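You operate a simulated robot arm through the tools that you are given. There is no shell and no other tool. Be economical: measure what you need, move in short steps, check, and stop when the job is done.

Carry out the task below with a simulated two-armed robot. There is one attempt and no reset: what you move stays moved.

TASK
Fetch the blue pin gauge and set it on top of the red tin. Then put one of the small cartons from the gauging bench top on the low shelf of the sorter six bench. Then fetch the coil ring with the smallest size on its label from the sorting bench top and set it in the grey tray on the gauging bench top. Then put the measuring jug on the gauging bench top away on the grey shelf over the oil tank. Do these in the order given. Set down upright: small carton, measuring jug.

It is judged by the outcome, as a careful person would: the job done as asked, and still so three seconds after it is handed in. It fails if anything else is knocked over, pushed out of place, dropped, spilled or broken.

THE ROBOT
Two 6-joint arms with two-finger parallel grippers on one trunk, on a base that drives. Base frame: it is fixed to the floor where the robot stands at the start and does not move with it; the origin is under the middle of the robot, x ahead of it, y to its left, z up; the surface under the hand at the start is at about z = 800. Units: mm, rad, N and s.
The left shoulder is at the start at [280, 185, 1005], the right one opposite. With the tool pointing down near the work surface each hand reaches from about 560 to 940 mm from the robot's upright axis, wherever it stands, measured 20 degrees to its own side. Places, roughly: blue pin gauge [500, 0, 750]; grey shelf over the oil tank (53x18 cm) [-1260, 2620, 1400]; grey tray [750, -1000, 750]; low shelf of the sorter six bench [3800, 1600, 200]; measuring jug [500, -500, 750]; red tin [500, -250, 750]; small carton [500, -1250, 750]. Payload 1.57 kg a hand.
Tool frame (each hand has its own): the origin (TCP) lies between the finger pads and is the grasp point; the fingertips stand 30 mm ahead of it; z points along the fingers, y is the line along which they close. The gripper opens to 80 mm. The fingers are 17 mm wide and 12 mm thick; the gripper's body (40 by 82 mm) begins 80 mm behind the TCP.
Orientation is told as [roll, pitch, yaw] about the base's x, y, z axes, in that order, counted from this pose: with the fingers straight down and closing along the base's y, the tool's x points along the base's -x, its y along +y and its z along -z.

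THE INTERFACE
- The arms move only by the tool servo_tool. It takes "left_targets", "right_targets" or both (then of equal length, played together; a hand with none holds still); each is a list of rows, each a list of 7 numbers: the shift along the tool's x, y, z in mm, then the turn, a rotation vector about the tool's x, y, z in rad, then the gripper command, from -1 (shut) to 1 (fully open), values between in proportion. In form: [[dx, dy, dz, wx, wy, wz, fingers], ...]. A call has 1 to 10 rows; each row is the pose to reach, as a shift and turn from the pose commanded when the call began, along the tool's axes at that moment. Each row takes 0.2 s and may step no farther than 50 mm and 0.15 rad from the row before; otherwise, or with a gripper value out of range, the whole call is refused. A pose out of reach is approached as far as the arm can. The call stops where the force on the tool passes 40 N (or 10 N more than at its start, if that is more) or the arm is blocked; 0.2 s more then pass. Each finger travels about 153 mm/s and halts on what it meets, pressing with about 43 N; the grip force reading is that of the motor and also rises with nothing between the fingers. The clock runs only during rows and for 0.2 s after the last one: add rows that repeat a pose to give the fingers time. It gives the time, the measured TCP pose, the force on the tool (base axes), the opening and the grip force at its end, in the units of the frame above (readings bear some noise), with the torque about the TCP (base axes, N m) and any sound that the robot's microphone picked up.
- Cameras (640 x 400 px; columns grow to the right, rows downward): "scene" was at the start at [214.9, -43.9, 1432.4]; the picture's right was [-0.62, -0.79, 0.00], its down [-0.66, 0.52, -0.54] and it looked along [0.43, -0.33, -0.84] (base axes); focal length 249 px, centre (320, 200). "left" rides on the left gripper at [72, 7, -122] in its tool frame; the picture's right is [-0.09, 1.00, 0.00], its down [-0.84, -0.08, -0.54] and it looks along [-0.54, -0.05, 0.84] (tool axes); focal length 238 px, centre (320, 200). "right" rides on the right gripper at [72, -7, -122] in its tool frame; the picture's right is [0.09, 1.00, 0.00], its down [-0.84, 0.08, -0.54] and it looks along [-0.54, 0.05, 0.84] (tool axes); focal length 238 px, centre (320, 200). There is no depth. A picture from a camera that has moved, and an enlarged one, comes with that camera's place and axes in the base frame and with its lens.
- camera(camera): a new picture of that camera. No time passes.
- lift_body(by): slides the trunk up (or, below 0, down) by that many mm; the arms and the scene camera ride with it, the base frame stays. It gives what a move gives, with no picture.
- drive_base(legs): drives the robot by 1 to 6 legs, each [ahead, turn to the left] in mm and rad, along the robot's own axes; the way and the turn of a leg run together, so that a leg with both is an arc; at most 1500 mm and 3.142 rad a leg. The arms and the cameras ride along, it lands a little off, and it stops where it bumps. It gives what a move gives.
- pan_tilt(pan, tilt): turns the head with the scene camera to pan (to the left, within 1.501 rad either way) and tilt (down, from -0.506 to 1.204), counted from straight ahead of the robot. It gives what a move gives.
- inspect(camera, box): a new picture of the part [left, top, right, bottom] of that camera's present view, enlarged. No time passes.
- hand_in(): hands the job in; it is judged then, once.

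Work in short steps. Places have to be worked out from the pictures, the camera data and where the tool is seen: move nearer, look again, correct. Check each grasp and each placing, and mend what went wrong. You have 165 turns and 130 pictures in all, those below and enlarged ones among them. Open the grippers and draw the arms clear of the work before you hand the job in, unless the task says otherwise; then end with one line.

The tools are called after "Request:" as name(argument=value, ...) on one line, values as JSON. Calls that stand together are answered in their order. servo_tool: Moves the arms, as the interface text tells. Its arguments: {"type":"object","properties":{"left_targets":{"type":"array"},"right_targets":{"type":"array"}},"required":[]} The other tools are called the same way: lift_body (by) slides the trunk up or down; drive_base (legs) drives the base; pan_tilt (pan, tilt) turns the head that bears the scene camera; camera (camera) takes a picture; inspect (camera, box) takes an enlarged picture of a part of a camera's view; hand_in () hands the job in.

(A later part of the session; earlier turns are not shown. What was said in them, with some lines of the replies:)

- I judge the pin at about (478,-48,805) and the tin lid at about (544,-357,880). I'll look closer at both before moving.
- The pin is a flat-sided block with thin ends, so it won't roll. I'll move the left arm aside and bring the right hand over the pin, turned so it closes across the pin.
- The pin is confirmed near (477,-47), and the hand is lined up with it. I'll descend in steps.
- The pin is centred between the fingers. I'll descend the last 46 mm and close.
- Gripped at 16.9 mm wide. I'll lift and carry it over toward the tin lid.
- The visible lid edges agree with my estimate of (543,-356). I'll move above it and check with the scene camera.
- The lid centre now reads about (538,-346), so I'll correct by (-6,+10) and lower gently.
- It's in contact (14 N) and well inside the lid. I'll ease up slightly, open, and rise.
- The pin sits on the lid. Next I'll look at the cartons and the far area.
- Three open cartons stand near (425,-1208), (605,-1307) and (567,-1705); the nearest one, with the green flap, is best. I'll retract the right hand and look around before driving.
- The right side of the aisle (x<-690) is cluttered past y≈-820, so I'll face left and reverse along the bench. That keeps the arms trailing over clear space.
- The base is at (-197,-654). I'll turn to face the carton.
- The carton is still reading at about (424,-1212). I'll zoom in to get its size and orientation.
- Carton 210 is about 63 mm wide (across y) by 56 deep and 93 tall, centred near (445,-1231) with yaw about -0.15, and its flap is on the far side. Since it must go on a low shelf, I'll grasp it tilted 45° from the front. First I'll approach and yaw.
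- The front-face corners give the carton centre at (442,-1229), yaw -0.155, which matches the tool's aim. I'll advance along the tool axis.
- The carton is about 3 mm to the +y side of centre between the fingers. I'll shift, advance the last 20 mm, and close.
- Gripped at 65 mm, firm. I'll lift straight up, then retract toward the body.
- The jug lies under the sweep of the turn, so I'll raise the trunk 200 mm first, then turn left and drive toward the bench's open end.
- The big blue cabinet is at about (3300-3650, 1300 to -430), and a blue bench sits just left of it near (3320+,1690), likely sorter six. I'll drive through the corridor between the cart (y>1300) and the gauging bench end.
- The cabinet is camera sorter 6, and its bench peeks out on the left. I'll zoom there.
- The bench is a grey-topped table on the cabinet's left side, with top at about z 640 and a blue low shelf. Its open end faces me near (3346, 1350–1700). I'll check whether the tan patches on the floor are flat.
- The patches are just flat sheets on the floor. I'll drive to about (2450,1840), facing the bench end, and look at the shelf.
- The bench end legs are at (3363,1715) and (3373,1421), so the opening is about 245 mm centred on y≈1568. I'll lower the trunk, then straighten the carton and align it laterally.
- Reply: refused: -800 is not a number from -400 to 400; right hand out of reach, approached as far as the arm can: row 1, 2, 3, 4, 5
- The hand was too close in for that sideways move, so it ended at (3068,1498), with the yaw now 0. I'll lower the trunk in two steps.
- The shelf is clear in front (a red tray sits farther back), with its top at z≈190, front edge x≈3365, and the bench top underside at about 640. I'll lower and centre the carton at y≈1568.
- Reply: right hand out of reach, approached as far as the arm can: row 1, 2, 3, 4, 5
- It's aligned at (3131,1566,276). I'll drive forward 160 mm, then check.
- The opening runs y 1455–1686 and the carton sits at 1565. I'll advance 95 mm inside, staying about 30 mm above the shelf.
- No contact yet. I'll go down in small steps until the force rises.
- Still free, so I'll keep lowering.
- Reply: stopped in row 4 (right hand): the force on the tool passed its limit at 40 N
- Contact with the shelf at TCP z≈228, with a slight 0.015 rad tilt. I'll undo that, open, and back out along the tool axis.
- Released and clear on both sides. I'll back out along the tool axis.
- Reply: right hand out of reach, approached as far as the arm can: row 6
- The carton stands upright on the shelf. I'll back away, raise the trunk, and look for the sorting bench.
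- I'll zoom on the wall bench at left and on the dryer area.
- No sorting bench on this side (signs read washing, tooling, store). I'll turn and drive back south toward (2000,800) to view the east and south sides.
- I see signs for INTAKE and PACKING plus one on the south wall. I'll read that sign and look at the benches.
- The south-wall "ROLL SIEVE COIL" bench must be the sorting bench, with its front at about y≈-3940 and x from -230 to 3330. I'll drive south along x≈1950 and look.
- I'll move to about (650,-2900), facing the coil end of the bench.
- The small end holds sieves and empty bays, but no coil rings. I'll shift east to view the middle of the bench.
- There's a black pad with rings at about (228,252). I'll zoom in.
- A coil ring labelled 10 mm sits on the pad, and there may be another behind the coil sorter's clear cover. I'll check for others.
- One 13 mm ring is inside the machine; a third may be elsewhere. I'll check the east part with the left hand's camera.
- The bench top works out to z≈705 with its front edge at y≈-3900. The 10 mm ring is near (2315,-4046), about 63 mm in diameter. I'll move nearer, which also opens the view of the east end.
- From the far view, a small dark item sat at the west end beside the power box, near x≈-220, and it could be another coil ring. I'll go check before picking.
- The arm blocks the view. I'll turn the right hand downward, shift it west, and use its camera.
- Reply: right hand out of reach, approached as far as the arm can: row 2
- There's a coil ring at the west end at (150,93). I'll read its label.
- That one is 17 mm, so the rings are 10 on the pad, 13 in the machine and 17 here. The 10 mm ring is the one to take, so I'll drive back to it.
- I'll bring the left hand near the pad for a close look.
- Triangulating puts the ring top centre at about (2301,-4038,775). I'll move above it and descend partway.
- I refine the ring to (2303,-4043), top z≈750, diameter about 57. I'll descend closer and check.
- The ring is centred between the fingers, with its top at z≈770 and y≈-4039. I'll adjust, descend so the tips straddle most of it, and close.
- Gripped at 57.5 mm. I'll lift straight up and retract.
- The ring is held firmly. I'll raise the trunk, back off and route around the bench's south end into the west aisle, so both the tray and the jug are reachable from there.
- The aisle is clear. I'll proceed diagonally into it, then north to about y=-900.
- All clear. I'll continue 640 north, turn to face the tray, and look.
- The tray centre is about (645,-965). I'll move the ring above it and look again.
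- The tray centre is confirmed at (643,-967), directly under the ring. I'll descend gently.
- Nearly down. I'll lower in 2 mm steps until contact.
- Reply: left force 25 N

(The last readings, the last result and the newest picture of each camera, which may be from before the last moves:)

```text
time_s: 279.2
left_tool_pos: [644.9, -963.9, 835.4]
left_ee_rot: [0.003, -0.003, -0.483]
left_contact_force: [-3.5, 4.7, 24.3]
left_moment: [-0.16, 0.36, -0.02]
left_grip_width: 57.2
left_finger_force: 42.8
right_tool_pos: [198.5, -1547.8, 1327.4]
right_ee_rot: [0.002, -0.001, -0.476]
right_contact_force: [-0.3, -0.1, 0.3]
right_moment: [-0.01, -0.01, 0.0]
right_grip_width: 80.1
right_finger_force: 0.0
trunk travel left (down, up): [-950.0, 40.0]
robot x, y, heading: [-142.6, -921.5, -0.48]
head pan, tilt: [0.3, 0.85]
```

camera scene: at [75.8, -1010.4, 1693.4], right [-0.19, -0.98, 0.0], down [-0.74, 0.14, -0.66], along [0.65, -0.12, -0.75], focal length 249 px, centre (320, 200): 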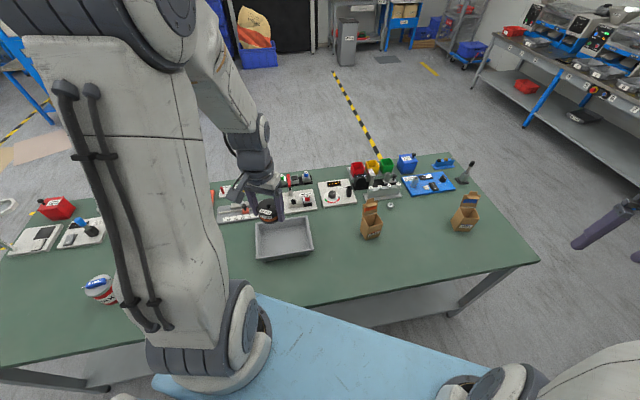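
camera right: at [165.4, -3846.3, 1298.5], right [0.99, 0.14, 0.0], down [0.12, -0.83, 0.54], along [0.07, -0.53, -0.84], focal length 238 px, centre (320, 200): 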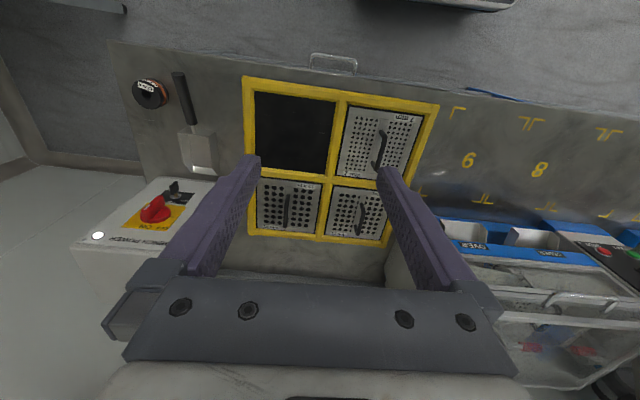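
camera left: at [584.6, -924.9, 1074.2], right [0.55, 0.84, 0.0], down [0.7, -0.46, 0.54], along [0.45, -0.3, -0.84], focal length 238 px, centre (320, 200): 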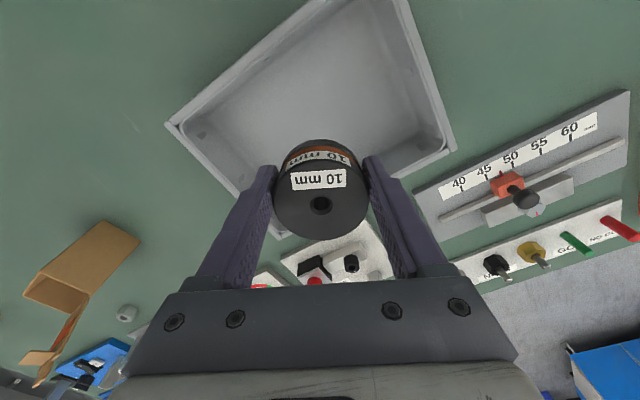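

Contact at TCP z≈835. I'll relieve the pressure, open and rise.

Request:
servo_tool(left_targets=[[0, 0, -3, 0, 0, 0, -1], [0, 0, -3, 0, 0, 0, 0.6], [0, 0, -3, 0, 0, 0, 1], [0, 0, -3, 0, 0, 0, 1], [0, 0, -40, 0, 0, 0, 1], [0, 0, -85, 0, 0, 0, 1], [0, 0, -130, 0, 0, 0, 1], [0, 0, -175, 0, 0, 0, 1], [0, 0, -220, 0, 0, 0, 1]])

Request:
camera(camera="left")

```text
time_s: 281.2
left_tool_pos: [640.6, -964.1, 1051.9]
left_ee_rot: [0.001, 0.001, -0.485]
left_contact_force: [-0.2, 0.5, -0.6]
left_moment: [0.0, 0.01, 0.01]
left_grip_width: 79.8
left_finger_force: 0.1
right_tool_pos: [198.8, -1548.1, 1326.1]
right_ee_rot: [0.001, 0.001, -0.477]
right_contact_force: [0.2, 0.0, -1.0]
right_moment: [-0.02, 0.0, 0.0]
right_grip_width: 79.6
right_finger_force: 0.1
trunk travel left (down, up): [-950.0, 40.0]
robot x, y, heading: [-141.5, -919.7, -0.483]
head pan, tilt: [0.3, 0.85]
```

```text
38 pictures are left
camera left: at [581.6, -925.0, 1175.1], right [0.55, 0.84, 0.0], down [0.7, -0.46, 0.54], along [0.45, -0.3, -0.84], focal length 238 px, centre (320, 200)
```

left: 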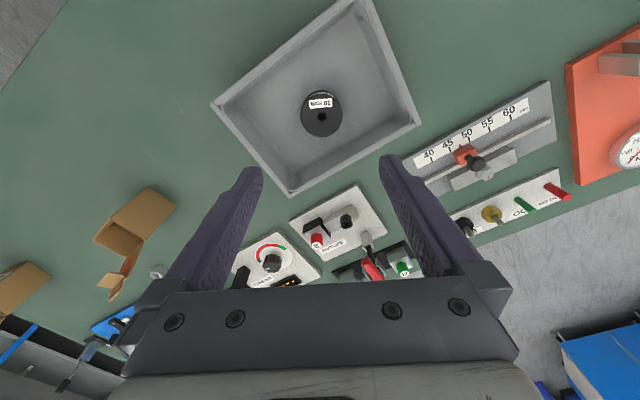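

The ring sits in the tray. Now the jug, near (470,-555). I'll retract the left hand and turn toward it for a close look.

Request:
servo_tool(left_targets=[[40, 0, -20, 0, 0, 0, 1], [80, 0, -40, 0, 0, 0, 1], [120, 0, -60, 0, 0, 0, 1], [160, 0, -80, 0, 0, 0, 1]])

Request:
drive_base(legs=[[0, 0.65]])

Request:
camera(camera="left")

Request:
camera(camera="scene")

```text
time_s: 282.2
left_tool_pos: [501.1, -888.4, 1135.5]
left_ee_rot: [0.001, 0.0, -0.484]
left_contact_force: [0.1, 0.1, -1.2]
left_moment: [0.01, -0.01, -0.01]
left_grip_width: 80.1
left_finger_force: 0.0
right_tool_pos: [199.1, -1548.1, 1327.2]
right_ee_rot: [0.001, 0.0, -0.476]
right_contact_force: [-0.6, -0.6, 0.4]
right_moment: [0.01, 0.01, -0.01]
right_grip_width: 80.1
right_finger_force: 0.0
trunk travel left (down, up): [-950.0, 40.0]
robot x, y, heading: [-145.4, -923.2, -0.493]
head pan, tilt: [0.3, 0.85]
```

```text
time_s: 284.4
left_tool_pos: [345.5, -499.5, 1132.3]
left_ee_rot: [0.0, 0.0, 0.178]
left_contact_force: [-0.3, 0.0, -1.2]
left_moment: [0.01, -0.01, -0.01]
left_grip_width: 80.3
left_finger_force: 0.2
right_tool_pos: [513.6, -1205.6, 1326.6]
right_ee_rot: [0.001, 0.001, 0.186]
right_contact_force: [-0.3, 0.1, 0.0]
right_moment: [0.0, 0.02, 0.0]
right_grip_width: 80.1
right_finger_force: 0.1
trunk travel left (down, up): [-950.0, 40.0]
robot x, y, heading: [-140.5, -917.4, 0.178]
head pan, tilt: [0.3, 0.85]
```

```text
37 pictures are left
camera left: at [273.1, -505.3, 1255.9], right [-0.09, 1.0, 0.0], down [0.84, 0.07, 0.54], along [0.54, 0.05, -0.84], focal length 238 px, centre (320, 200)
```

left: 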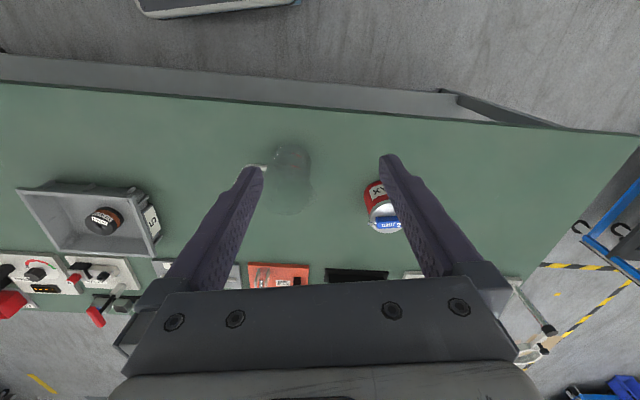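

```text
36 pictures are left
camera scene: at [84.3, -856.8, 1693.4], right [0.46, -0.89, 0.0], down [-0.67, -0.35, -0.66], along [0.59, 0.3, -0.75], focal length 249 px, centre (320, 200)
```

scene: 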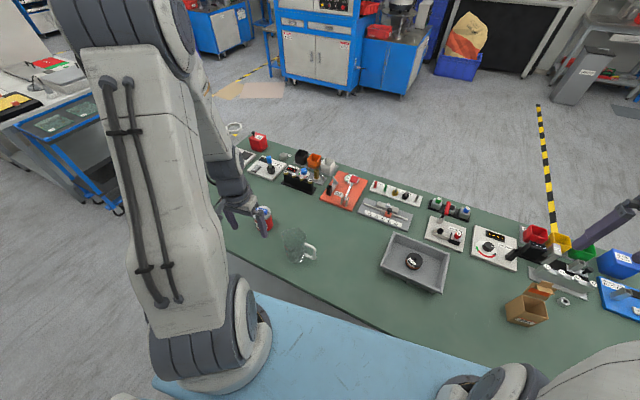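

Request:
inspect(camera="scene", box=[250, 200, 350, 280])

Request:
inspect(camera="left", box=[230, 120, 350, 230])

```text
5.00 times, centred on (300, 240) of scene
camera zoom: at [84.3, -856.8, 1693.4], right [0.46, -0.89, 0.0], down [-0.67, -0.35, -0.66], along [0.59, 0.3, -0.75], focal length 1245 px, centre (420, 0)
```

zoom: 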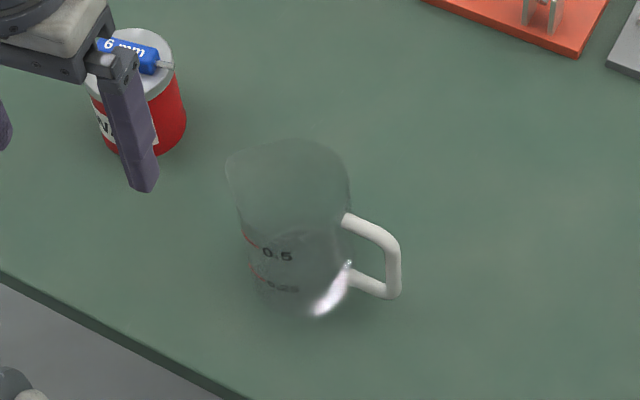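

```text
3.64 times, centred on (290, 175) of left
camera zoom: at [273.1, -505.3, 1255.9], right [-0.09, 1.0, 0.0], down [0.84, 0.07, 0.54], along [0.54, 0.05, -0.84], focal length 867 px, centre (429, 291)
```

zoom: 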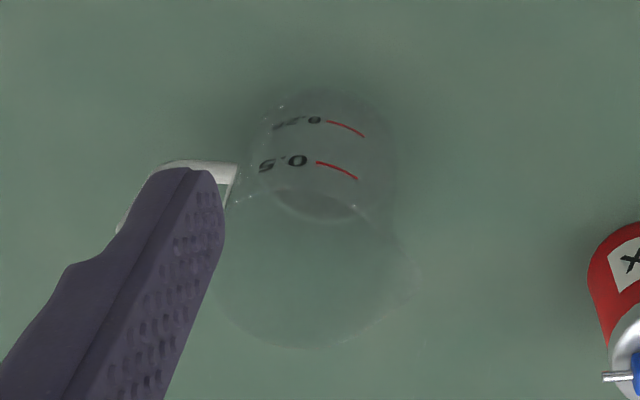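

The jug stands near (471,-556), about 155 tall, with the handle toward -y and the spout opposite. I need its diameter to choose a grasp, so I'll bring the left camera closer.

Request:
servo_tool(left_targets=[[0, -35, 15, 0, 0, 0, 1], [0, -70, 30, 0, 0, 0, 1], [0, -70, 60, 0, 0, 0, 1]])

Request:
inspect(camera="left", box=[240, 100, 400, 220])

```text
time_s: 285.2
left_tool_pos: [358.2, -568.3, 1072.7]
left_ee_rot: [-0.001, 0.001, 0.176]
left_contact_force: [0.6, -0.2, -0.2]
left_moment: [0.02, -0.04, 0.01]
left_grip_width: 80.2
left_finger_force: 0.1
right_tool_pos: [513.4, -1205.9, 1327.8]
right_ee_rot: [0.003, -0.002, 0.186]
right_contact_force: [-0.2, -0.3, 0.2]
right_moment: [0.03, 0.04, 0.03]
right_grip_width: 80.1
right_finger_force: 0.0
trunk travel left (down, up): [-950.0, 40.0]
robot x, y, heading: [-147.1, -918.7, 0.182]
head pan, tilt: [0.3, 0.85]
```

```text
3.33 times, centred on (320, 160) of left
camera zoom: at [284.8, -574.9, 1196.3], right [-0.09, 1.0, 0.0], down [0.84, 0.07, 0.54], along [0.54, 0.05, -0.84], focal length 794 px, centre (320, 333)
```

zoom: 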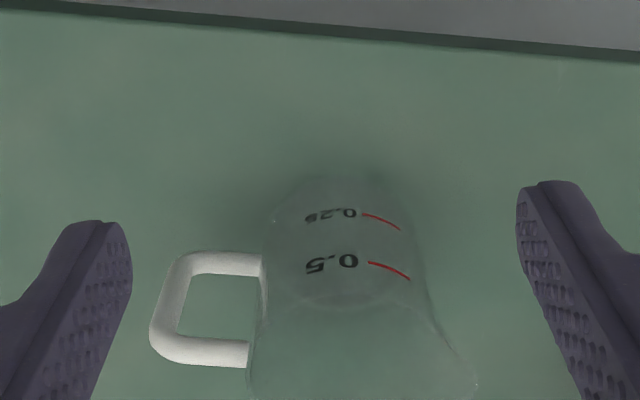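

The body tapers from about 72 mm at the base to 76 mm mid-height, so a 45° side grip low on the body fits. The approach must come from the NW (tool yaw ≈ -0.7) to keep clear of handle and spout. I'll reposition to about (-170,30) and use the right arm.

Request:
servo_tool(left_targets=[[0, 0, -45, 0, 0, 0, 1], [20, 20, -90, 0, 0, 0, 1], [40, 40, -130, 0, 0, 0, 1]])

Request:
drive_base(legs=[[0, 1.39], [950, 0], [0, -2.02]])

Request:
pan_tilt(pan=-0.35, tilt=0.9)

Request:
camera(camera="scene")

```text
refused: row 2 steps farther than a row can; nothing moved
```

```text
time_s: 298.4
left_tool_pos: [494.2, 10.0, 1073.9]
left_ee_rot: [0.0, -0.001, -0.466]
left_contact_force: [-0.6, 1.1, -1.4]
left_moment: [-0.01, -0.03, 0.0]
left_grip_width: 79.9
left_finger_force: 0.1
right_tool_pos: [237.7, -592.3, 1327.6]
right_ee_rot: [0.003, 0.0, -0.456]
right_contact_force: [0.3, -0.1, 0.6]
right_moment: [-0.01, -0.02, 0.02]
right_grip_width: 79.9
right_finger_force: 0.0
trunk travel left (down, up): [-950.0, 40.0]
robot x, y, heading: [-115.2, 29.1, -0.472]
head pan, tilt: [0.3, 0.85]
```

```text
time_s: 299.4
left_tool_pos: [494.4, 9.3, 1074.2]
left_ee_rot: [0.001, 0.001, -0.466]
left_contact_force: [0.9, -0.5, -0.2]
left_moment: [0.03, -0.01, -0.02]
left_grip_width: 79.7
left_finger_force: 0.1
right_tool_pos: [236.9, -593.7, 1326.7]
right_ee_rot: [0.002, 0.002, -0.457]
right_contact_force: [0.6, -0.6, 0.2]
right_moment: [0.01, 0.01, 0.01]
right_grip_width: 80.2
right_finger_force: 0.1
trunk travel left (down, up): [-950.0, 40.0]
robot x, y, heading: [-115.3, 28.4, -0.469]
head pan, tilt: [-0.351, 0.901]
```

```text
32 pictures are left
camera scene: at [77.8, -99.8, 1689.5], right [-0.73, -0.69, 0.0], down [-0.54, 0.57, -0.62], along [0.43, -0.45, -0.78], focal length 249 px, centre (320, 200)
```

scene: 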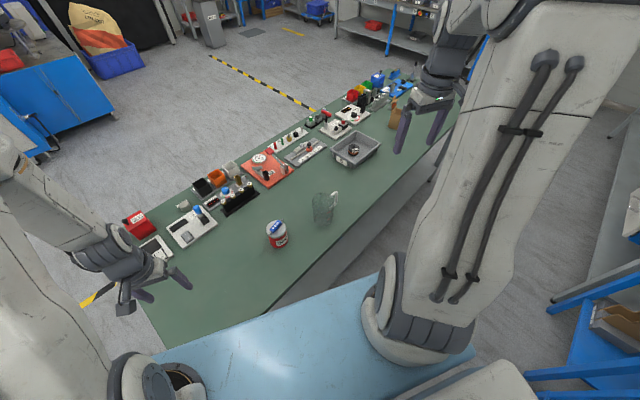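

Everything still stands. I'll zoom on the jug to refine its position and handle direction.

Request:
inspect(camera="scene", box=[285, 170, 375, 240])

```text
5.71 times, centred on (330, 205) of scene
camera zoom: at [77.8, -99.8, 1689.5], right [-0.73, -0.69, 0.0], down [-0.54, 0.57, -0.62], along [0.43, -0.45, -0.78], focal length 1422 px, centre (263, 171)
```

zoom: 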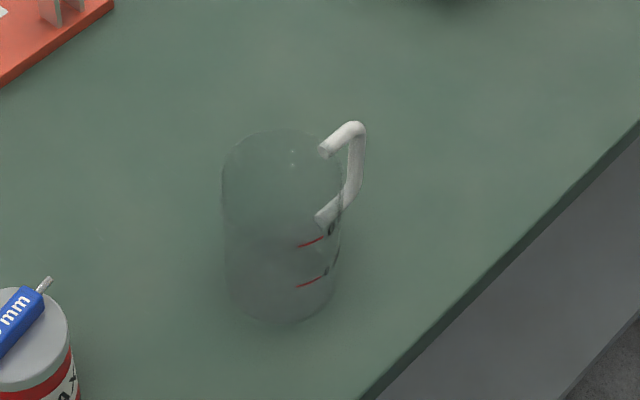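

Combining three views, the jug axis is about (481,-545) with its diameter uncertain at 77–82, too tight for a body grip. The handle's outer bar is near (486,-628), pointing -y. I'll instead grip the handle corner with a 45° tool pointing +y, from a position farther south in the aisle.

Request:
drive_base(legs=[[0, 2.085], [-1256, 0], [0, -0.045]])

```text
time_s: 311.1
left_tool_pos: [-311.0, -673.1, 1074.3]
left_ee_rot: [0.0, 0.0, 1.577]
left_contact_force: [0.3, 0.0, -0.8]
left_moment: [-0.01, 0.0, 0.0]
left_grip_width: 79.8
left_finger_force: 0.0
right_tool_pos: [342.4, -626.3, 1327.9]
right_ee_rot: [0.002, 0.003, 1.586]
right_contact_force: [0.5, 0.6, 1.1]
right_moment: [0.01, 0.01, 0.04]
right_grip_width: 80.2
right_finger_force: 0.0
trunk travel left (down, up): [-950.0, 40.0]
robot x, y, heading: [-48.8, -1222.9, 1.58]
head pan, tilt: [-0.351, 0.901]
```

I'll lower the trunk 200 and bring the right hand to a pre-grasp pose south of the handle, then tilt it.

Request:
lift_body(by=-200)

Request:
servo_tool(right_targets=[[22, -36, 20, 0, 0, -0.01, 1], [44, -72, 40, 0, 0, -0.02, 1], [65, -108, 60, 0, 0, -0.03, 1], [87, -143, 80, 0, 0, -0.045, 1]])

Request:
servo_tool(right_targets=[[0, 0, 10, 0, -0.13, 0, 1], [0, 0, 20, 0, -0.26, 0, 1], [0, 0, 30, 0, -0.39, 0, 1], [0, 0, 40, 0, -0.52, 0, 1], [0, 0, 50, 0, -0.65, 0, 1], [0, 0, 60, 0, -0.785, 0, 1], [0, 0, 60, 0, -0.785, 0, 1]])

Request:
camera(camera="right")

```text
time_s: 313.3
left_tool_pos: [-310.7, -672.1, 872.5]
left_ee_rot: [-0.001, 0.0, 1.579]
left_contact_force: [0.1, -0.2, -0.6]
left_moment: [-0.02, -0.02, 0.01]
left_grip_width: 79.8
left_finger_force: 0.0
right_tool_pos: [341.8, -625.0, 1125.9]
right_ee_rot: [0.002, 0.0, 1.586]
right_contact_force: [-0.1, -0.4, 0.2]
right_moment: [-0.01, 0.02, -0.01]
right_grip_width: 79.9
right_finger_force: 0.0
trunk travel left (down, up): [-750.0, 240.0]
robot x, y, heading: [-49.5, -1224.5, 1.581]
head pan, tilt: [-0.351, 0.901]
```

```text
time_s: 314.3
left_tool_pos: [-312.1, -672.7, 873.7]
left_ee_rot: [-0.001, -0.001, 1.578]
left_contact_force: [0.0, -0.6, -0.1]
left_moment: [0.02, 0.02, 0.02]
left_grip_width: 80.1
left_finger_force: 0.1
right_tool_pos: [488.8, -711.0, 1045.8]
right_ee_rot: [0.001, 0.003, 1.633]
right_contact_force: [-0.3, -0.3, 0.2]
right_moment: [0.03, -0.01, -0.03]
right_grip_width: 80.2
right_finger_force: 0.1
trunk travel left (down, up): [-750.0, 240.0]
robot x, y, heading: [-46.9, -1223.9, 1.584]
head pan, tilt: [-0.351, 0.901]
```

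```text
time_s: 315.9
left_tool_pos: [-311.9, -672.5, 874.4]
left_ee_rot: [0.0, 0.0, 1.578]
left_contact_force: [0.3, -0.6, -0.9]
left_moment: [0.0, 0.0, -0.04]
left_grip_width: 79.9
left_finger_force: 0.0
right_tool_pos: [488.1, -711.7, 986.8]
right_ee_rot: [0.003, -0.786, 1.629]
right_contact_force: [-0.3, -0.3, -0.3]
right_moment: [-0.02, -0.01, -0.03]
right_grip_width: 79.8
right_finger_force: 0.0
trunk travel left (down, up): [-750.0, 240.0]
robot x, y, heading: [-47.0, -1224.3, 1.582]
head pan, tilt: [-0.351, 0.901]
```

```text
30 pictures are left
camera right: at [502.5, -848.6, 1021.3], right [-0.99, -0.12, -0.06], down [-0.09, 0.2, 0.98], along [-0.11, 0.97, -0.21], focal length 238 px, centre (320, 200)
```

right: 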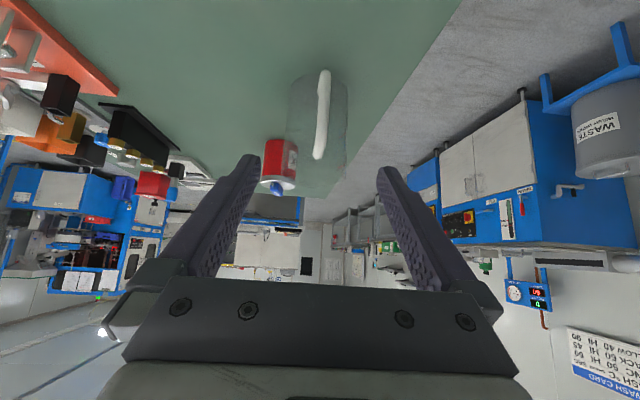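

The handle appears edge-on and centred, with its top corner at about (482,-628,~913). I'll advance along the tool axis to straddle that corner.

Request:
servo_tool(right_targets=[[-2, 1, 40, 0, 0, 0, 1], [-4, 1, 80, 0, 0, 0, 1], [-5, 1, 105, 0, 0, 0, 0.5], [-5, 1, 116, 0, 0, 0, 0], [-5, 1, 116, 0, 0, 0, 0]])

Request:
camera(camera="right")

Request:
pan_tilt(pan=-0.75, tilt=0.7)

Request:
camera(camera="scene")

```text
time_s: 317.1
left_tool_pos: [-311.4, -672.4, 873.2]
left_ee_rot: [0.0, -0.001, 1.577]
left_contact_force: [0.4, -1.3, 0.2]
left_moment: [-0.03, -0.01, 0.04]
left_grip_width: 80.2
left_finger_force: 0.1
right_tool_pos: [480.6, -626.2, 907.1]
right_ee_rot: [0.003, -0.784, 1.631]
right_contact_force: [0.0, 0.0, 0.2]
right_moment: [-0.03, 0.01, 0.0]
right_grip_width: 40.0
right_finger_force: 0.1
trunk travel left (down, up): [-750.0, 240.0]
robot x, y, heading: [-48.2, -1226.3, 1.577]
head pan, tilt: [-0.351, 0.901]
```

```text
29 pictures are left
camera right: at [494.8, -762.7, 942.4], right [-0.99, -0.13, -0.06], down [-0.09, 0.2, 0.97], along [-0.11, 0.97, -0.21], focal length 238 px, centre (320, 200)
```

right: 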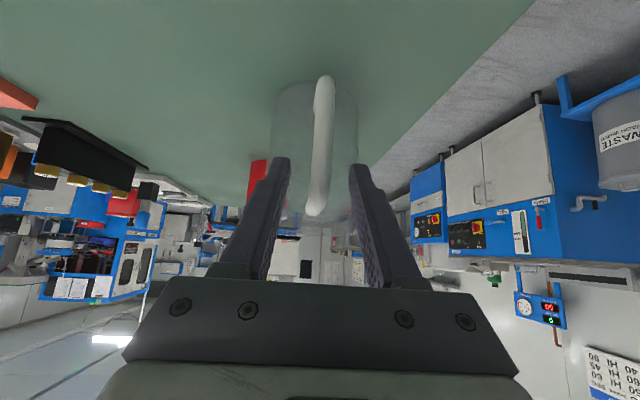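

```text
time_s: 317.9
left_tool_pos: [-312.5, -672.5, 872.3]
left_ee_rot: [0.0, 0.001, 1.577]
left_contact_force: [-0.2, 0.3, -0.5]
left_moment: [0.05, -0.02, 0.0]
left_grip_width: 80.2
left_finger_force: 0.2
right_tool_pos: [480.4, -626.0, 908.3]
right_ee_rot: [0.002, -0.784, 1.631]
right_contact_force: [0.1, 0.0, -0.2]
right_moment: [0.0, 0.0, 0.02]
right_grip_width: 40.0
right_finger_force: 0.1
trunk travel left (down, up): [-750.0, 240.0]
robot x, y, heading: [-51.0, -1226.3, 1.582]
head pan, tilt: [-0.75, 0.7]
```

```text
28 pictures are left
camera scene: at [7.1, -1003.0, 1505.6], right [0.74, -0.68, 0.0], down [-0.44, -0.48, -0.76], along [0.52, 0.56, -0.64], focal length 249 px, centre (320, 200)
```

scene: 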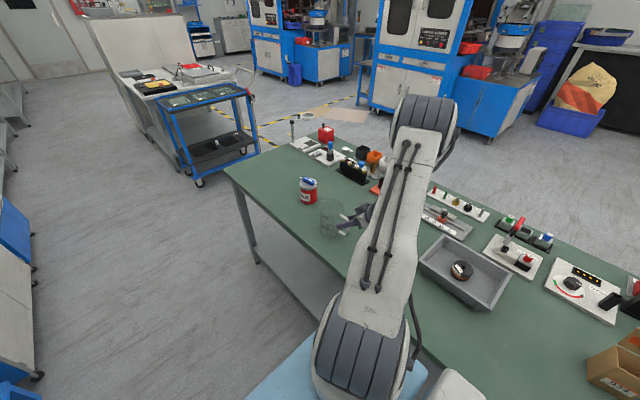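

The handle's top corner is between the fingers. I'll close.

Request:
servo_tool(right_targets=[[0, -1, 0, 0, 0, 0, -0.5], [0, -1, 0, 0, 0, 0, -1], [0, -1, 0, 0, 0, 0, -1], [0, -1, 0, 0, 0, 0, -1]])

Request:
camera(camera="right")

Request:
inspect(camera="scene", box=[300, 170, 390, 260])

```text
time_s: 318.9
left_tool_pos: [-312.4, -673.3, 874.8]
left_ee_rot: [0.0, 0.001, 1.577]
left_contact_force: [-0.3, 0.3, 0.3]
left_moment: [-0.03, -0.02, 0.0]
left_grip_width: 79.8
left_finger_force: 0.0
right_tool_pos: [481.6, -625.7, 908.8]
right_ee_rot: [0.001, -0.785, 1.63]
right_contact_force: [1.1, 0.9, 1.9]
right_moment: [0.22, 0.09, -0.03]
right_grip_width: 11.3
right_finger_force: 29.3
trunk travel left (down, up): [-750.0, 240.0]
robot x, y, heading: [-53.4, -1227.2, 1.581]
head pan, tilt: [-0.75, 0.7]
```

```text
27 pictures are left
camera right: at [496.1, -762.9, 943.0], right [-0.99, -0.13, -0.06], down [-0.09, 0.2, 0.97], along [-0.11, 0.97, -0.21], focal length 238 px, centre (320, 200)
```

right: 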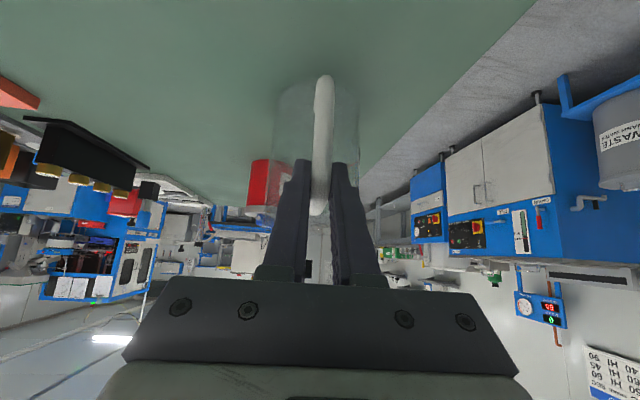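

```text
4.44 times, centred on (345, 215) of scene
camera zoom: at [7.1, -1003.1, 1505.7], right [0.74, -0.68, 0.0], down [-0.44, -0.47, -0.76], along [0.52, 0.56, -0.64], focal length 1106 px, centre (209, 133)
```

zoom: 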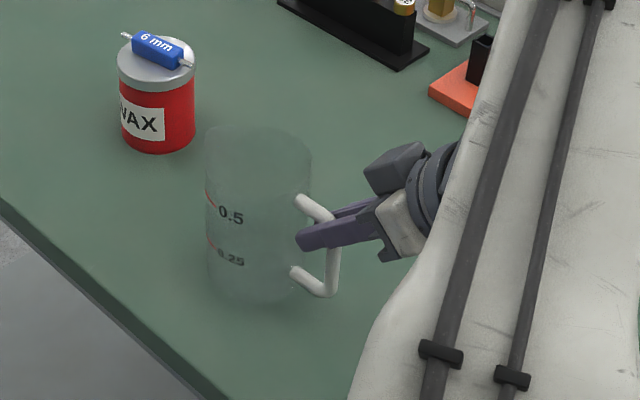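

Gripped on the handle at 11.3 mm. I'll lift 40 mm slowly and check for sag.

Request:
servo_tool(right_targets=[[-3, 0, -3, 0, 0, 0, -1], [-10, 0, -10, 0, 0, 0, -1], [-18, 0, -18, 0, 0, 0, -1], [-28, 0, -28, 0, 0, 0, -1], [-28, 0, -28, 0, 0, 0, -1]])

Request:
inspect(camera="scene", box=[300, 150, 390, 240])

```text
time_s: 320.1
left_tool_pos: [-311.8, -672.8, 873.1]
left_ee_rot: [0.001, 0.001, 1.58]
left_contact_force: [1.2, 0.8, 1.0]
left_moment: [-0.01, 0.0, 0.01]
left_grip_width: 80.2
left_finger_force: 0.0
right_tool_pos: [480.9, -625.8, 948.2]
right_ee_rot: [0.002, -0.783, 1.63]
right_contact_force: [0.4, -0.2, -0.9]
right_moment: [-0.03, 0.0, -0.01]
right_grip_width: 11.2
right_finger_force: 28.8
trunk travel left (down, up): [-750.0, 240.0]
robot x, y, heading: [-46.0, -1225.7, 1.577]
head pan, tilt: [-0.75, 0.7]
```

```text
4.44 times, centred on (345, 195) of scene
camera zoom: at [7.1, -1003.1, 1505.6], right [0.74, -0.68, 0.0], down [-0.44, -0.47, -0.76], along [0.52, 0.56, -0.64], focal length 1106 px, centre (209, 222)
```

zoom: 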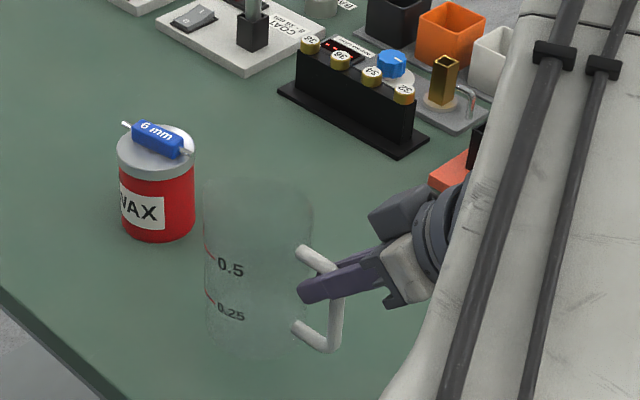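

The jug hangs upright with negligible torque. I'll raise the trunk fully, bring the hand inward, and drive north along the aisle.

Request:
lift_body(by=240)

Request:
servo_tool(right_targets=[[0, 40, 0, 0, 0, 0, -1], [0, 80, 0, 0, 0, 0, -1], [0, 120, 0, 0, 0, 0, -1], [0, 160, 0, 0, 0, 0, -1], [0, 200, 0, 0, 0, 0, -1], [0, 225, 0, 0, 0, 0, -1]])

Request:
drive_base(legs=[[1500, 0], [1000, 0]])

Request:
pan_tilt(pan=0.45, tilt=0.35)

Request:
camera(camera="scene")

```text
time_s: 322.6
left_tool_pos: [-310.9, -673.3, 1113.4]
left_ee_rot: [0.001, -0.002, 1.578]
left_contact_force: [0.1, -0.6, -0.2]
left_moment: [0.0, 0.01, -0.03]
left_grip_width: 80.0
left_finger_force: 0.0
right_tool_pos: [481.5, -625.5, 1187.9]
right_ee_rot: [0.001, -0.784, 1.628]
right_contact_force: [-1.3, 1.1, -1.1]
right_moment: [-0.06, 0.05, 0.02]
right_grip_width: 11.0
right_finger_force: 28.8
trunk travel left (down, up): [-990.0, 0.0]
robot x, y, heading: [-51.9, -1224.9, 1.581]
head pan, tilt: [-0.75, 0.7]
```

```text
time_s: 324.0
left_tool_pos: [-311.1, -672.5, 1114.2]
left_ee_rot: [0.0, 0.0, 1.578]
left_contact_force: [0.7, -0.1, -0.9]
left_moment: [0.03, 0.01, 0.03]
left_grip_width: 80.0
left_finger_force: 0.0
right_tool_pos: [303.2, -616.5, 1225.5]
right_ee_rot: [0.009, -0.78, 1.628]
right_contact_force: [0.6, -0.1, -0.6]
right_moment: [-0.04, -0.04, 0.01]
right_grip_width: 11.2
right_finger_force: 28.9
right hand out of reach, approached as far as the arm can: row 3, 4, 5, 6
trunk travel left (down, up): [-990.0, 0.0]
robot x, y, heading: [-46.9, -1224.7, 1.576]
head pan, tilt: [-0.75, 0.7]
```

```text
time_s: 336.2
left_tool_pos: [-302.8, 1829.2, 1113.6]
left_ee_rot: [0.001, 0.001, 1.557]
left_contact_force: [0.0, -0.5, 1.1]
left_moment: [0.01, 0.0, -0.01]
left_grip_width: 80.2
left_finger_force: 0.1
right_tool_pos: [314.0, 1871.5, 1224.5]
right_ee_rot: [0.008, -0.779, 1.605]
right_contact_force: [0.3, 0.2, -1.1]
right_moment: [-0.07, -0.02, -0.02]
right_grip_width: 11.1
right_finger_force: 28.8
trunk travel left (down, up): [-990.0, 0.0]
robot x, y, heading: [-53.9, 1271.5, 1.557]
head pan, tilt: [-0.75, 0.7]
```

```text
time_s: 337.6
left_tool_pos: [-302.6, 1828.6, 1114.0]
left_ee_rot: [-0.001, 0.0, 1.556]
left_contact_force: [-0.9, 0.3, 0.4]
left_moment: [-0.02, -0.01, -0.02]
left_grip_width: 79.7
left_finger_force: 0.0
right_tool_pos: [314.9, 1872.7, 1224.3]
right_ee_rot: [0.007, -0.779, 1.606]
right_contact_force: [0.5, 0.2, 0.4]
right_moment: [-0.09, 0.01, 0.04]
right_grip_width: 11.0
right_finger_force: 29.0
trunk travel left (down, up): [-990.0, 0.0]
robot x, y, heading: [-50.9, 1269.1, 1.56]
head pan, tilt: [0.45, 0.351]
```

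```text
24 pictures are left
camera scene: at [-88.7, 1514.3, 1777.0], right [0.91, 0.42, 0.0], down [0.15, -0.31, -0.94], along [-0.4, 0.85, -0.34], focal length 249 px, centre (320, 200)
```

scene: 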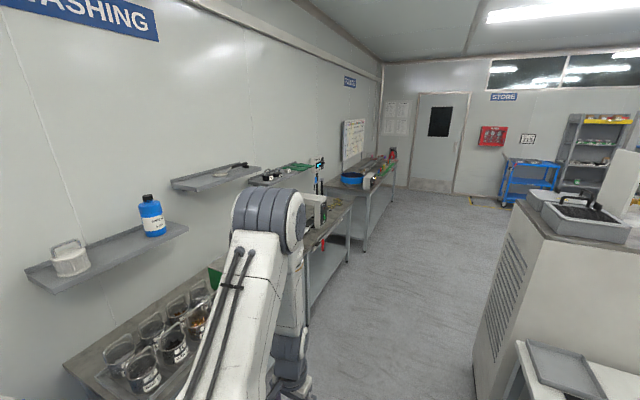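

The second shelf along (y≈2620, z≈1400) is the target. I'll zoom on it to see what's already there.

Request:
inspect(camera="scene", box=[150, 130, 350, 270])

```text
2.86 times, centred on (250, 200) of scene
camera zoom: at [-88.7, 1514.3, 1777.0], right [0.91, 0.42, 0.0], down [0.15, -0.31, -0.94], along [-0.4, 0.85, -0.34], focal length 711 px, centre (520, 200)
```

zoom: 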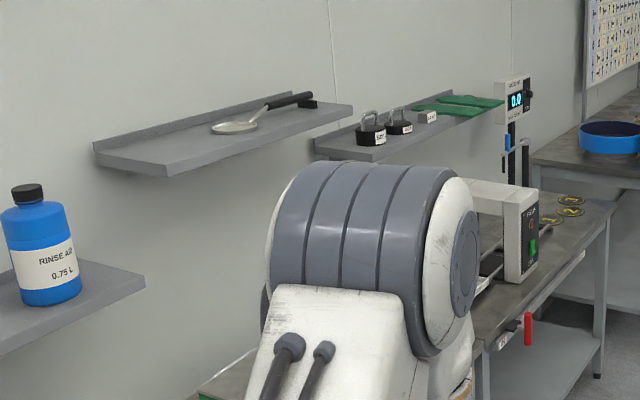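

Shelf 2 (the target) has its front edge at x≈-1155 and y 2306–2875. A ladle lies on the north half, so the jug goes at about (-1250,2435). I'll drive to about (-220,2180), then face west.

Request:
drive_base(legs=[[0, 0.195], [925, 0], [0, 1.389]])

Request:
pan_tilt(pan=-0.15, tilt=0.55)

Request:
camera(camera="scene")

```text
time_s: 346.6
left_tool_pos: [-769.2, 1912.2, 1113.4]
left_ee_rot: [0.0, 0.0, -3.137]
left_contact_force: [0.3, -0.4, 0.0]
left_moment: [0.0, -0.01, 0.01]
left_grip_width: 80.0
left_finger_force: 0.2
right_tool_pos: [-825.2, 2528.6, 1223.8]
right_ee_rot: [0.008, -0.78, -3.086]
right_contact_force: [0.0, 0.2, -0.3]
right_moment: [0.0, -0.06, 0.04]
right_grip_width: 11.1
right_finger_force: 28.4
trunk travel left (down, up): [-990.0, 0.0]
robot x, y, heading: [-220.3, 2176.1, -3.134]
head pan, tilt: [0.45, 0.351]
```

```text
time_s: 347.6
left_tool_pos: [-770.2, 1912.5, 1113.7]
left_ee_rot: [0.0, 0.001, -3.133]
left_contact_force: [0.1, -0.6, -0.2]
left_moment: [0.01, 0.02, -0.02]
left_grip_width: 80.3
left_finger_force: 0.1
right_tool_pos: [-825.6, 2529.7, 1224.3]
right_ee_rot: [0.01, -0.779, -3.089]
right_contact_force: [-0.3, 0.3, -0.8]
right_moment: [0.02, -0.04, 0.02]
right_grip_width: 11.4
right_finger_force: 29.0
trunk travel left (down, up): [-990.0, 0.0]
robot x, y, heading: [-219.3, 2173.3, -3.137]
head pan, tilt: [-0.15, 0.55]
```

```text
22 pictures are left
camera scene: at [-466.6, 2185.2, 1758.8], right [0.14, 0.99, 0.0], down [0.52, -0.07, -0.85], along [-0.84, 0.12, -0.52], focal length 249 px, centre (320, 200)
```

scene: 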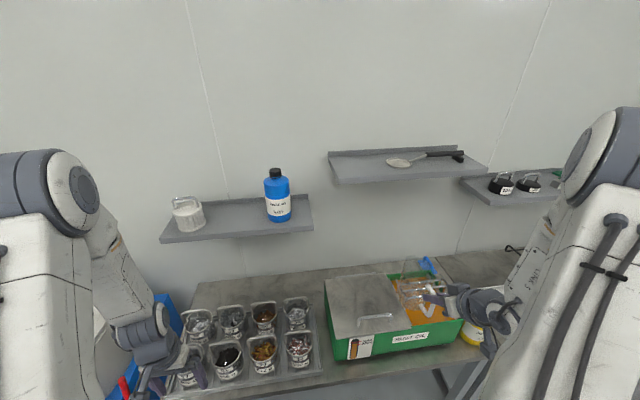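

The green oil tank sits beneath this shelf, confirming the target. Its top spans x -1174 to -1350 and y 2335–2881, and it's free for y<2541. I'll raise the jug above shelf height and align it to y≈2440.

Request:
servo_tool(right_targets=[[-30, 0, -30, 0, 0, 0, -1], [-60, 0, -60, 0, 0, 0, -1], [-90, 0, -90, 0, 0, 0, -1], [-120, 0, -120, 0, 0, 0, -1], [-150, 0, -150, 0, 0, 0, -1], [-180, 0, -180, 0, 0, 0, -1], [-210, 0, -210, 0, 0, 0, -1], [-238, 0, -238, 0, 0, 0, -1], [-238, 0, -238, 0, 0, 0, -1]])

Request:
camera(camera="scene")

```text
time_s: 349.6
left_tool_pos: [-770.3, 1912.6, 1114.4]
left_ee_rot: [0.0, 0.0, -3.135]
left_contact_force: [0.4, -0.3, 0.0]
left_moment: [-0.01, -0.01, 0.01]
left_grip_width: 80.1
left_finger_force: 0.1
right_tool_pos: [-829.4, 2531.3, 1561.1]
right_ee_rot: [0.009, -0.781, -3.088]
right_contact_force: [-0.2, 0.2, -1.3]
right_moment: [-0.01, -0.09, 0.01]
right_grip_width: 11.3
right_finger_force: 28.8
trunk travel left (down, up): [-990.0, 0.0]
robot x, y, heading: [-214.3, 2174.9, -3.136]
head pan, tilt: [-0.15, 0.55]
```

```text
21 pictures are left
camera scene: at [-466.5, 2185.2, 1758.8], right [0.14, 0.99, 0.0], down [0.52, -0.07, -0.85], along [-0.84, 0.12, -0.52], focal length 249 px, centre (320, 200)
```

scene: 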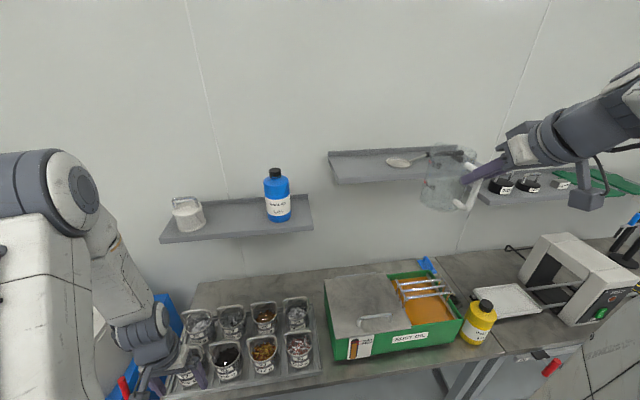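

Jug is upright and above shelf level. I'll shift 92 mm left, then drive forward 150 mm.

Request:
servo_tool(right_targets=[[0, 31, 0, 0, 0, 0, -1], [0, 62, 0, 0, 0, 0, -1], [0, 90, 0, 0, 0, 0, -1], [0, 90, 0, 0, 0, 0, -1]])

Request:
drive_base(legs=[[150, 0]])

Request:
camera(camera="scene")

```text
time_s: 350.6
left_tool_pos: [-770.6, 1913.1, 1113.8]
left_ee_rot: [0.0, 0.002, -3.135]
left_contact_force: [0.6, 0.8, -0.4]
left_moment: [-0.01, -0.02, -0.03]
left_grip_width: 79.8
left_finger_force: 0.1
right_tool_pos: [-854.0, 2459.3, 1561.7]
right_ee_rot: [0.008, -0.78, -3.087]
right_contact_force: [0.7, -0.1, -1.4]
right_moment: [-0.02, -0.1, -0.02]
right_grip_width: 11.1
right_finger_force: 29.2
right hand out of reach, approached as far as the arm can: row 2, 3, 4
trunk travel left (down, up): [-990.0, 0.0]
robot x, y, heading: [-217.4, 2174.7, -3.135]
head pan, tilt: [-0.15, 0.55]
```

```text
time_s: 352.0
left_tool_pos: [-922.4, 1912.8, 1112.0]
left_ee_rot: [0.0, 0.0, -3.138]
left_contact_force: [0.4, -0.2, -0.2]
left_moment: [0.0, 0.0, 0.0]
left_grip_width: 79.8
left_finger_force: 0.0
right_tool_pos: [-1004.1, 2459.8, 1562.1]
right_ee_rot: [0.011, -0.779, -3.088]
right_contact_force: [-0.7, 0.0, -0.4]
right_moment: [-0.01, -0.05, -0.02]
right_grip_width: 11.6
right_finger_force: 28.9
trunk travel left (down, up): [-990.0, 0.0]
robot x, y, heading: [-367.9, 2177.2, -3.138]
head pan, tilt: [-0.15, 0.55]
```

```text
20 pictures are left
camera scene: at [-618.3, 2185.1, 1758.7], right [0.15, 0.99, 0.0], down [0.52, -0.08, -0.85], along [-0.84, 0.12, -0.52], focal length 249 px, centre (320, 200)
```

scene: 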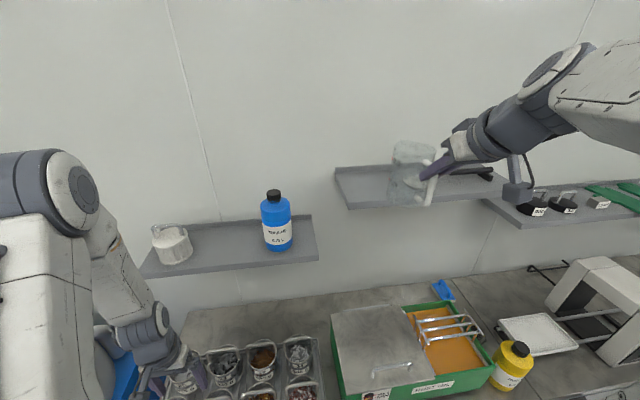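

I'll advance the arm 177 mm so the jug's axis is over the shelf's centre line.

Request:
servo_tool(right_targets=[[-30, 4, 30, 0, 0, 0, -1], [-60, 8, 60, 0, 0, 0, -1], [-90, 8, 90, 0, 0, 0, -1], [-110, 8, 110, 0, 0, 0, -1], [-110, 8, 110, 0, 0, 0, -1]])

Request:
camera(camera="scene")

```text
time_s: 353.2
left_tool_pos: [-922.1, 1913.5, 1113.9]
left_ee_rot: [0.0, 0.001, -3.14]
left_contact_force: [-0.8, -0.2, 0.9]
left_moment: [-0.01, 0.0, -0.02]
left_grip_width: 80.0
left_finger_force: 0.1
right_tool_pos: [-1159.1, 2444.2, 1562.7]
right_ee_rot: [0.008, -0.78, -3.089]
right_contact_force: [-2.0, 0.2, -1.1]
right_moment: [-0.01, -0.12, 0.02]
right_grip_width: 11.0
right_finger_force: 28.7
trunk travel left (down, up): [-990.0, 0.0]
robot x, y, heading: [-369.9, 2172.5, -3.138]
head pan, tilt: [-0.15, 0.55]
```

```text
19 pictures are left
camera scene: at [-618.3, 2185.1, 1758.8], right [0.15, 0.99, 0.0], down [0.52, -0.08, -0.85], along [-0.84, 0.12, -0.52], focal length 249 px, centre (320, 200)
```

scene: 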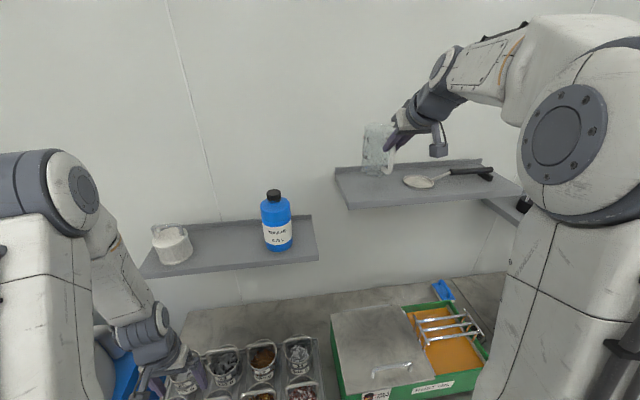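

I'll go forward 18 mm more and lower to just above the shelf.

Request:
servo_tool(right_targets=[[-13, 0, 13, 0, 0, 0, -1], [-1, 0, 25, 0, 0, 0, -1], [11, 0, 37, 0, 0, 0, -1], [17, 0, 43, 0, 0, 0, -1], [17, 0, 43, 0, 0, 0, -1]])

Request:
inspect(camera="scene", box=[320, 90, 500, 220])

```text
time_s: 354.4
left_tool_pos: [-922.5, 1914.6, 1113.5]
left_ee_rot: [-0.001, 0.0, -3.138]
left_contact_force: [0.5, 0.2, 0.0]
left_moment: [0.02, -0.01, -0.01]
left_grip_width: 79.8
left_finger_force: 0.0
right_tool_pos: [-1178.4, 2439.8, 1518.4]
right_ee_rot: [0.011, -0.779, -3.089]
right_contact_force: [0.4, -0.1, -0.3]
right_moment: [-0.01, -0.05, 0.01]
right_grip_width: 11.1
right_finger_force: 29.0
trunk travel left (down, up): [-990.0, 0.0]
robot x, y, heading: [-368.2, 2170.7, -3.136]
head pan, tilt: [-0.15, 0.55]
```

```text
3.08 times, centred on (410, 155) of scene
camera zoom: at [-618.1, 2185.1, 1758.8], right [0.15, 0.99, 0.0], down [0.52, -0.08, -0.85], along [-0.84, 0.12, -0.52], focal length 766 px, centre (43, 338)
```

zoom: 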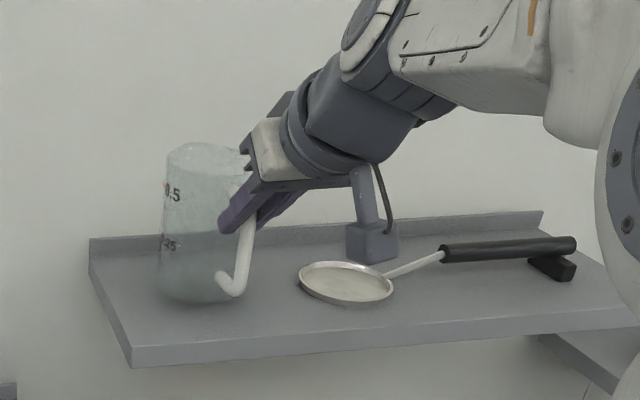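

The jug is positioned well clear of the ladle. I'll lower in small steps.

Request:
servo_tool(right_targets=[[2, 0, 2, 0, 0, 0, -1], [4, 0, 4, 0, 0, 0, -1], [6, 0, 6, 0, 0, 0, -1], [6, 0, 6, 0, 0, 0, -1]])

```text
time_s: 355.4
left_tool_pos: [-923.9, 1914.0, 1113.9]
left_ee_rot: [-0.001, -0.001, -3.138]
left_contact_force: [-0.8, -0.3, 0.5]
left_moment: [0.0, 0.02, -0.02]
left_grip_width: 79.8
left_finger_force: 0.0
right_tool_pos: [-1178.7, 2441.5, 1510.6]
right_ee_rot: [0.01, -0.78, -3.089]
right_contact_force: [-0.2, 0.0, -2.0]
right_moment: [0.01, -0.05, -0.04]
right_grip_width: 11.2
right_finger_force: 29.0
trunk travel left (down, up): [-990.0, 0.0]
robot x, y, heading: [-365.3, 2171.2, -3.137]
head pan, tilt: [-0.15, 0.55]
```

Request:
servo_tool(right_targets=[[1, 0, 1, 0, 0, 0, -1], [2, 0, 2, 0, 0, 0, -1], [3, 0, 3, 0, 0, 0, -1], [4, 0, 4, 0, 0, 0, -1]])

Request:
inspect(camera="scene", box=[320, 110, 440, 210])

```text
time_s: 356.4
left_tool_pos: [-922.4, 1912.7, 1113.5]
left_ee_rot: [0.001, 0.0, -3.138]
left_contact_force: [-0.1, 0.6, -1.1]
left_moment: [-0.02, 0.05, -0.03]
left_grip_width: 80.1
left_finger_force: 0.1
right_tool_pos: [-1176.6, 2440.4, 1508.0]
right_ee_rot: [0.009, -0.785, -3.089]
right_contact_force: [3.3, -0.7, 10.7]
right_moment: [-0.02, 0.84, 0.05]
right_grip_width: 11.0
right_finger_force: 28.8
trunk travel left (down, up): [-990.0, 0.0]
robot x, y, heading: [-367.5, 2175.3, -3.139]
head pan, tilt: [-0.15, 0.55]
```

```text
4.00 times, centred on (380, 160) of scene
camera zoom: at [-617.1, 2184.8, 1759.1], right [0.15, 0.99, 0.0], down [0.52, -0.08, -0.85], along [-0.84, 0.12, -0.52], focal length 996 px, centre (80, 360)
```

zoom: 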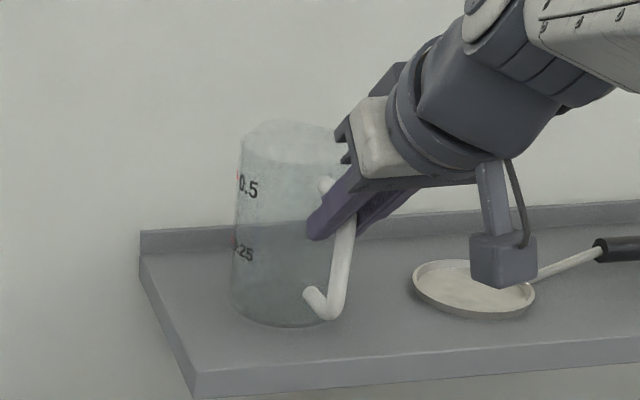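

Contact at 10.7 N; the jug stands on the shelf. I'll ease up 2 mm, open, and withdraw along the tool axis.

Request:
servo_tool(right_targets=[[-2, 0, -2, 0, 0, 0, -1], [-2, 0, -2, 0, 0, 0, -0.4], [-2, 0, -2, 0, 0, 0, -0.2], [-2, 0, -2, 0, 0, 0, -0.2]])

Request:
inspect(camera="scene", box=[320, 110, 440, 210])

```text
time_s: 357.4
left_tool_pos: [-923.2, 1913.7, 1113.8]
left_ee_rot: [0.001, 0.0, -3.138]
left_contact_force: [0.0, -0.2, 1.1]
left_moment: [0.02, -0.02, 0.02]
left_grip_width: 80.0
left_finger_force: 0.0
right_tool_pos: [-1177.4, 2441.3, 1508.2]
right_ee_rot: [0.01, -0.777, -3.088]
right_contact_force: [-0.1, -0.9, 0.8]
right_moment: [-0.01, 0.0, 0.0]
right_grip_width: 32.2
right_finger_force: 0.1
trunk travel left (down, up): [-990.0, 0.0]
robot x, y, heading: [-366.0, 2173.2, -3.144]
head pan, tilt: [-0.15, 0.55]
```

```text
4.00 times, centred on (380, 160) of scene
camera zoom: at [-618.2, 2185.1, 1758.7], right [0.15, 0.99, 0.0], down [0.52, -0.08, -0.85], along [-0.84, 0.12, -0.52], focal length 996 px, centre (80, 360)
```

zoom: 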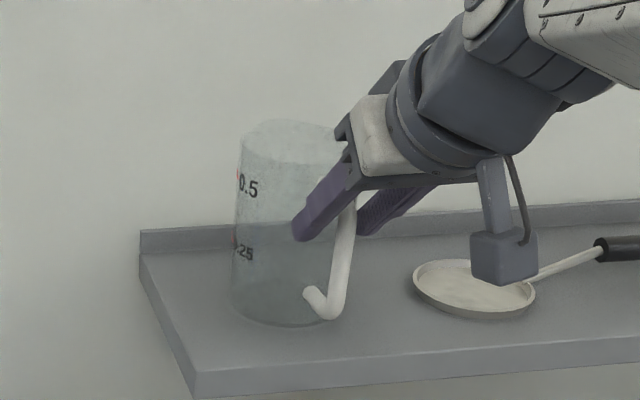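

Released and stable. I'll withdraw back and up along the tool axis.

Request:
servo_tool(right_targets=[[0, 0, -20, 0, 0, 0, -0.2], [0, 0, -60, 0, 0, 0, -0.2], [0, 0, -105, 0, 0, 0, -0.2], [0, 0, -150, 0, 0, 0, -0.2], [0, 0, -180, 0, 0, 0, 0]])

Request:
drive_base(legs=[[-200, 0]])

Request:
camera(camera="scene")

```text
time_s: 358.6
left_tool_pos: [-921.7, 1913.0, 1113.5]
left_ee_rot: [0.0, 0.001, -3.138]
left_contact_force: [-0.6, -0.6, -0.6]
left_moment: [0.01, 0.02, 0.02]
left_grip_width: 79.9
left_finger_force: 0.0
right_tool_pos: [-1050.0, 2447.3, 1636.5]
right_ee_rot: [0.009, -0.783, -3.09]
right_contact_force: [0.6, -0.3, -0.7]
right_moment: [0.02, 0.01, -0.02]
right_grip_width: 40.0
right_finger_force: 0.0
trunk travel left (down, up): [-990.0, 0.0]
robot x, y, heading: [-372.9, 2173.5, -3.139]
head pan, tilt: [-0.15, 0.55]
```

```text
time_s: 360.2
left_tool_pos: [-721.3, 1912.6, 1114.0]
left_ee_rot: [0.001, -0.001, -3.134]
left_contact_force: [1.2, 0.2, 0.3]
left_moment: [0.02, -0.02, -0.02]
left_grip_width: 80.0
left_finger_force: 0.1
right_tool_pos: [-851.8, 2446.8, 1635.6]
right_ee_rot: [0.008, -0.78, -3.086]
right_contact_force: [0.8, 0.1, 0.7]
right_moment: [-0.01, 0.0, -0.03]
right_grip_width: 40.3
right_finger_force: 0.1
trunk travel left (down, up): [-990.0, 0.0]
robot x, y, heading: [-168.7, 2172.8, -3.137]
head pan, tilt: [-0.15, 0.55]
```

```text
15 pictures are left
camera scene: at [-417.4, 2185.5, 1758.9], right [0.14, 0.99, 0.0], down [0.52, -0.07, -0.85], along [-0.84, 0.12, -0.52], focal length 249 px, centre (320, 200)
```

scene: 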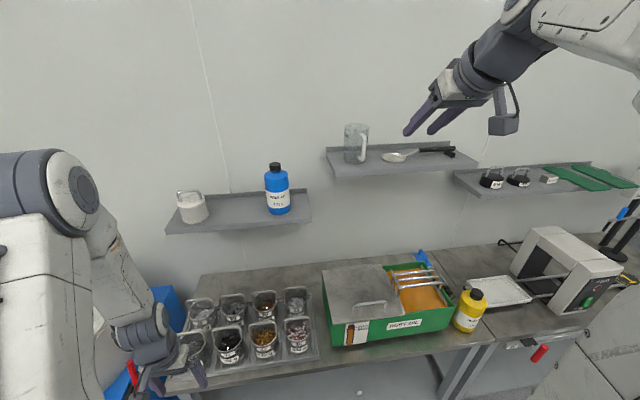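

The jug stands upright on the grey shelf over the oil tank. The arms are clear and the grippers open, and the pin gauge, carton and ring were all checked in place. I'm handing in.

Request:
hand_in()

```text
The job is handed in.
```

All four placings were made in the order given, and the job is handed in: the blue pin gauge is on the red tin, carton 210 is upright on the low shelf of the sorter six bench, the 10 mm coil ring is in the grey tray, and the measuring jug is upright on the grey shelf over the oil tank.
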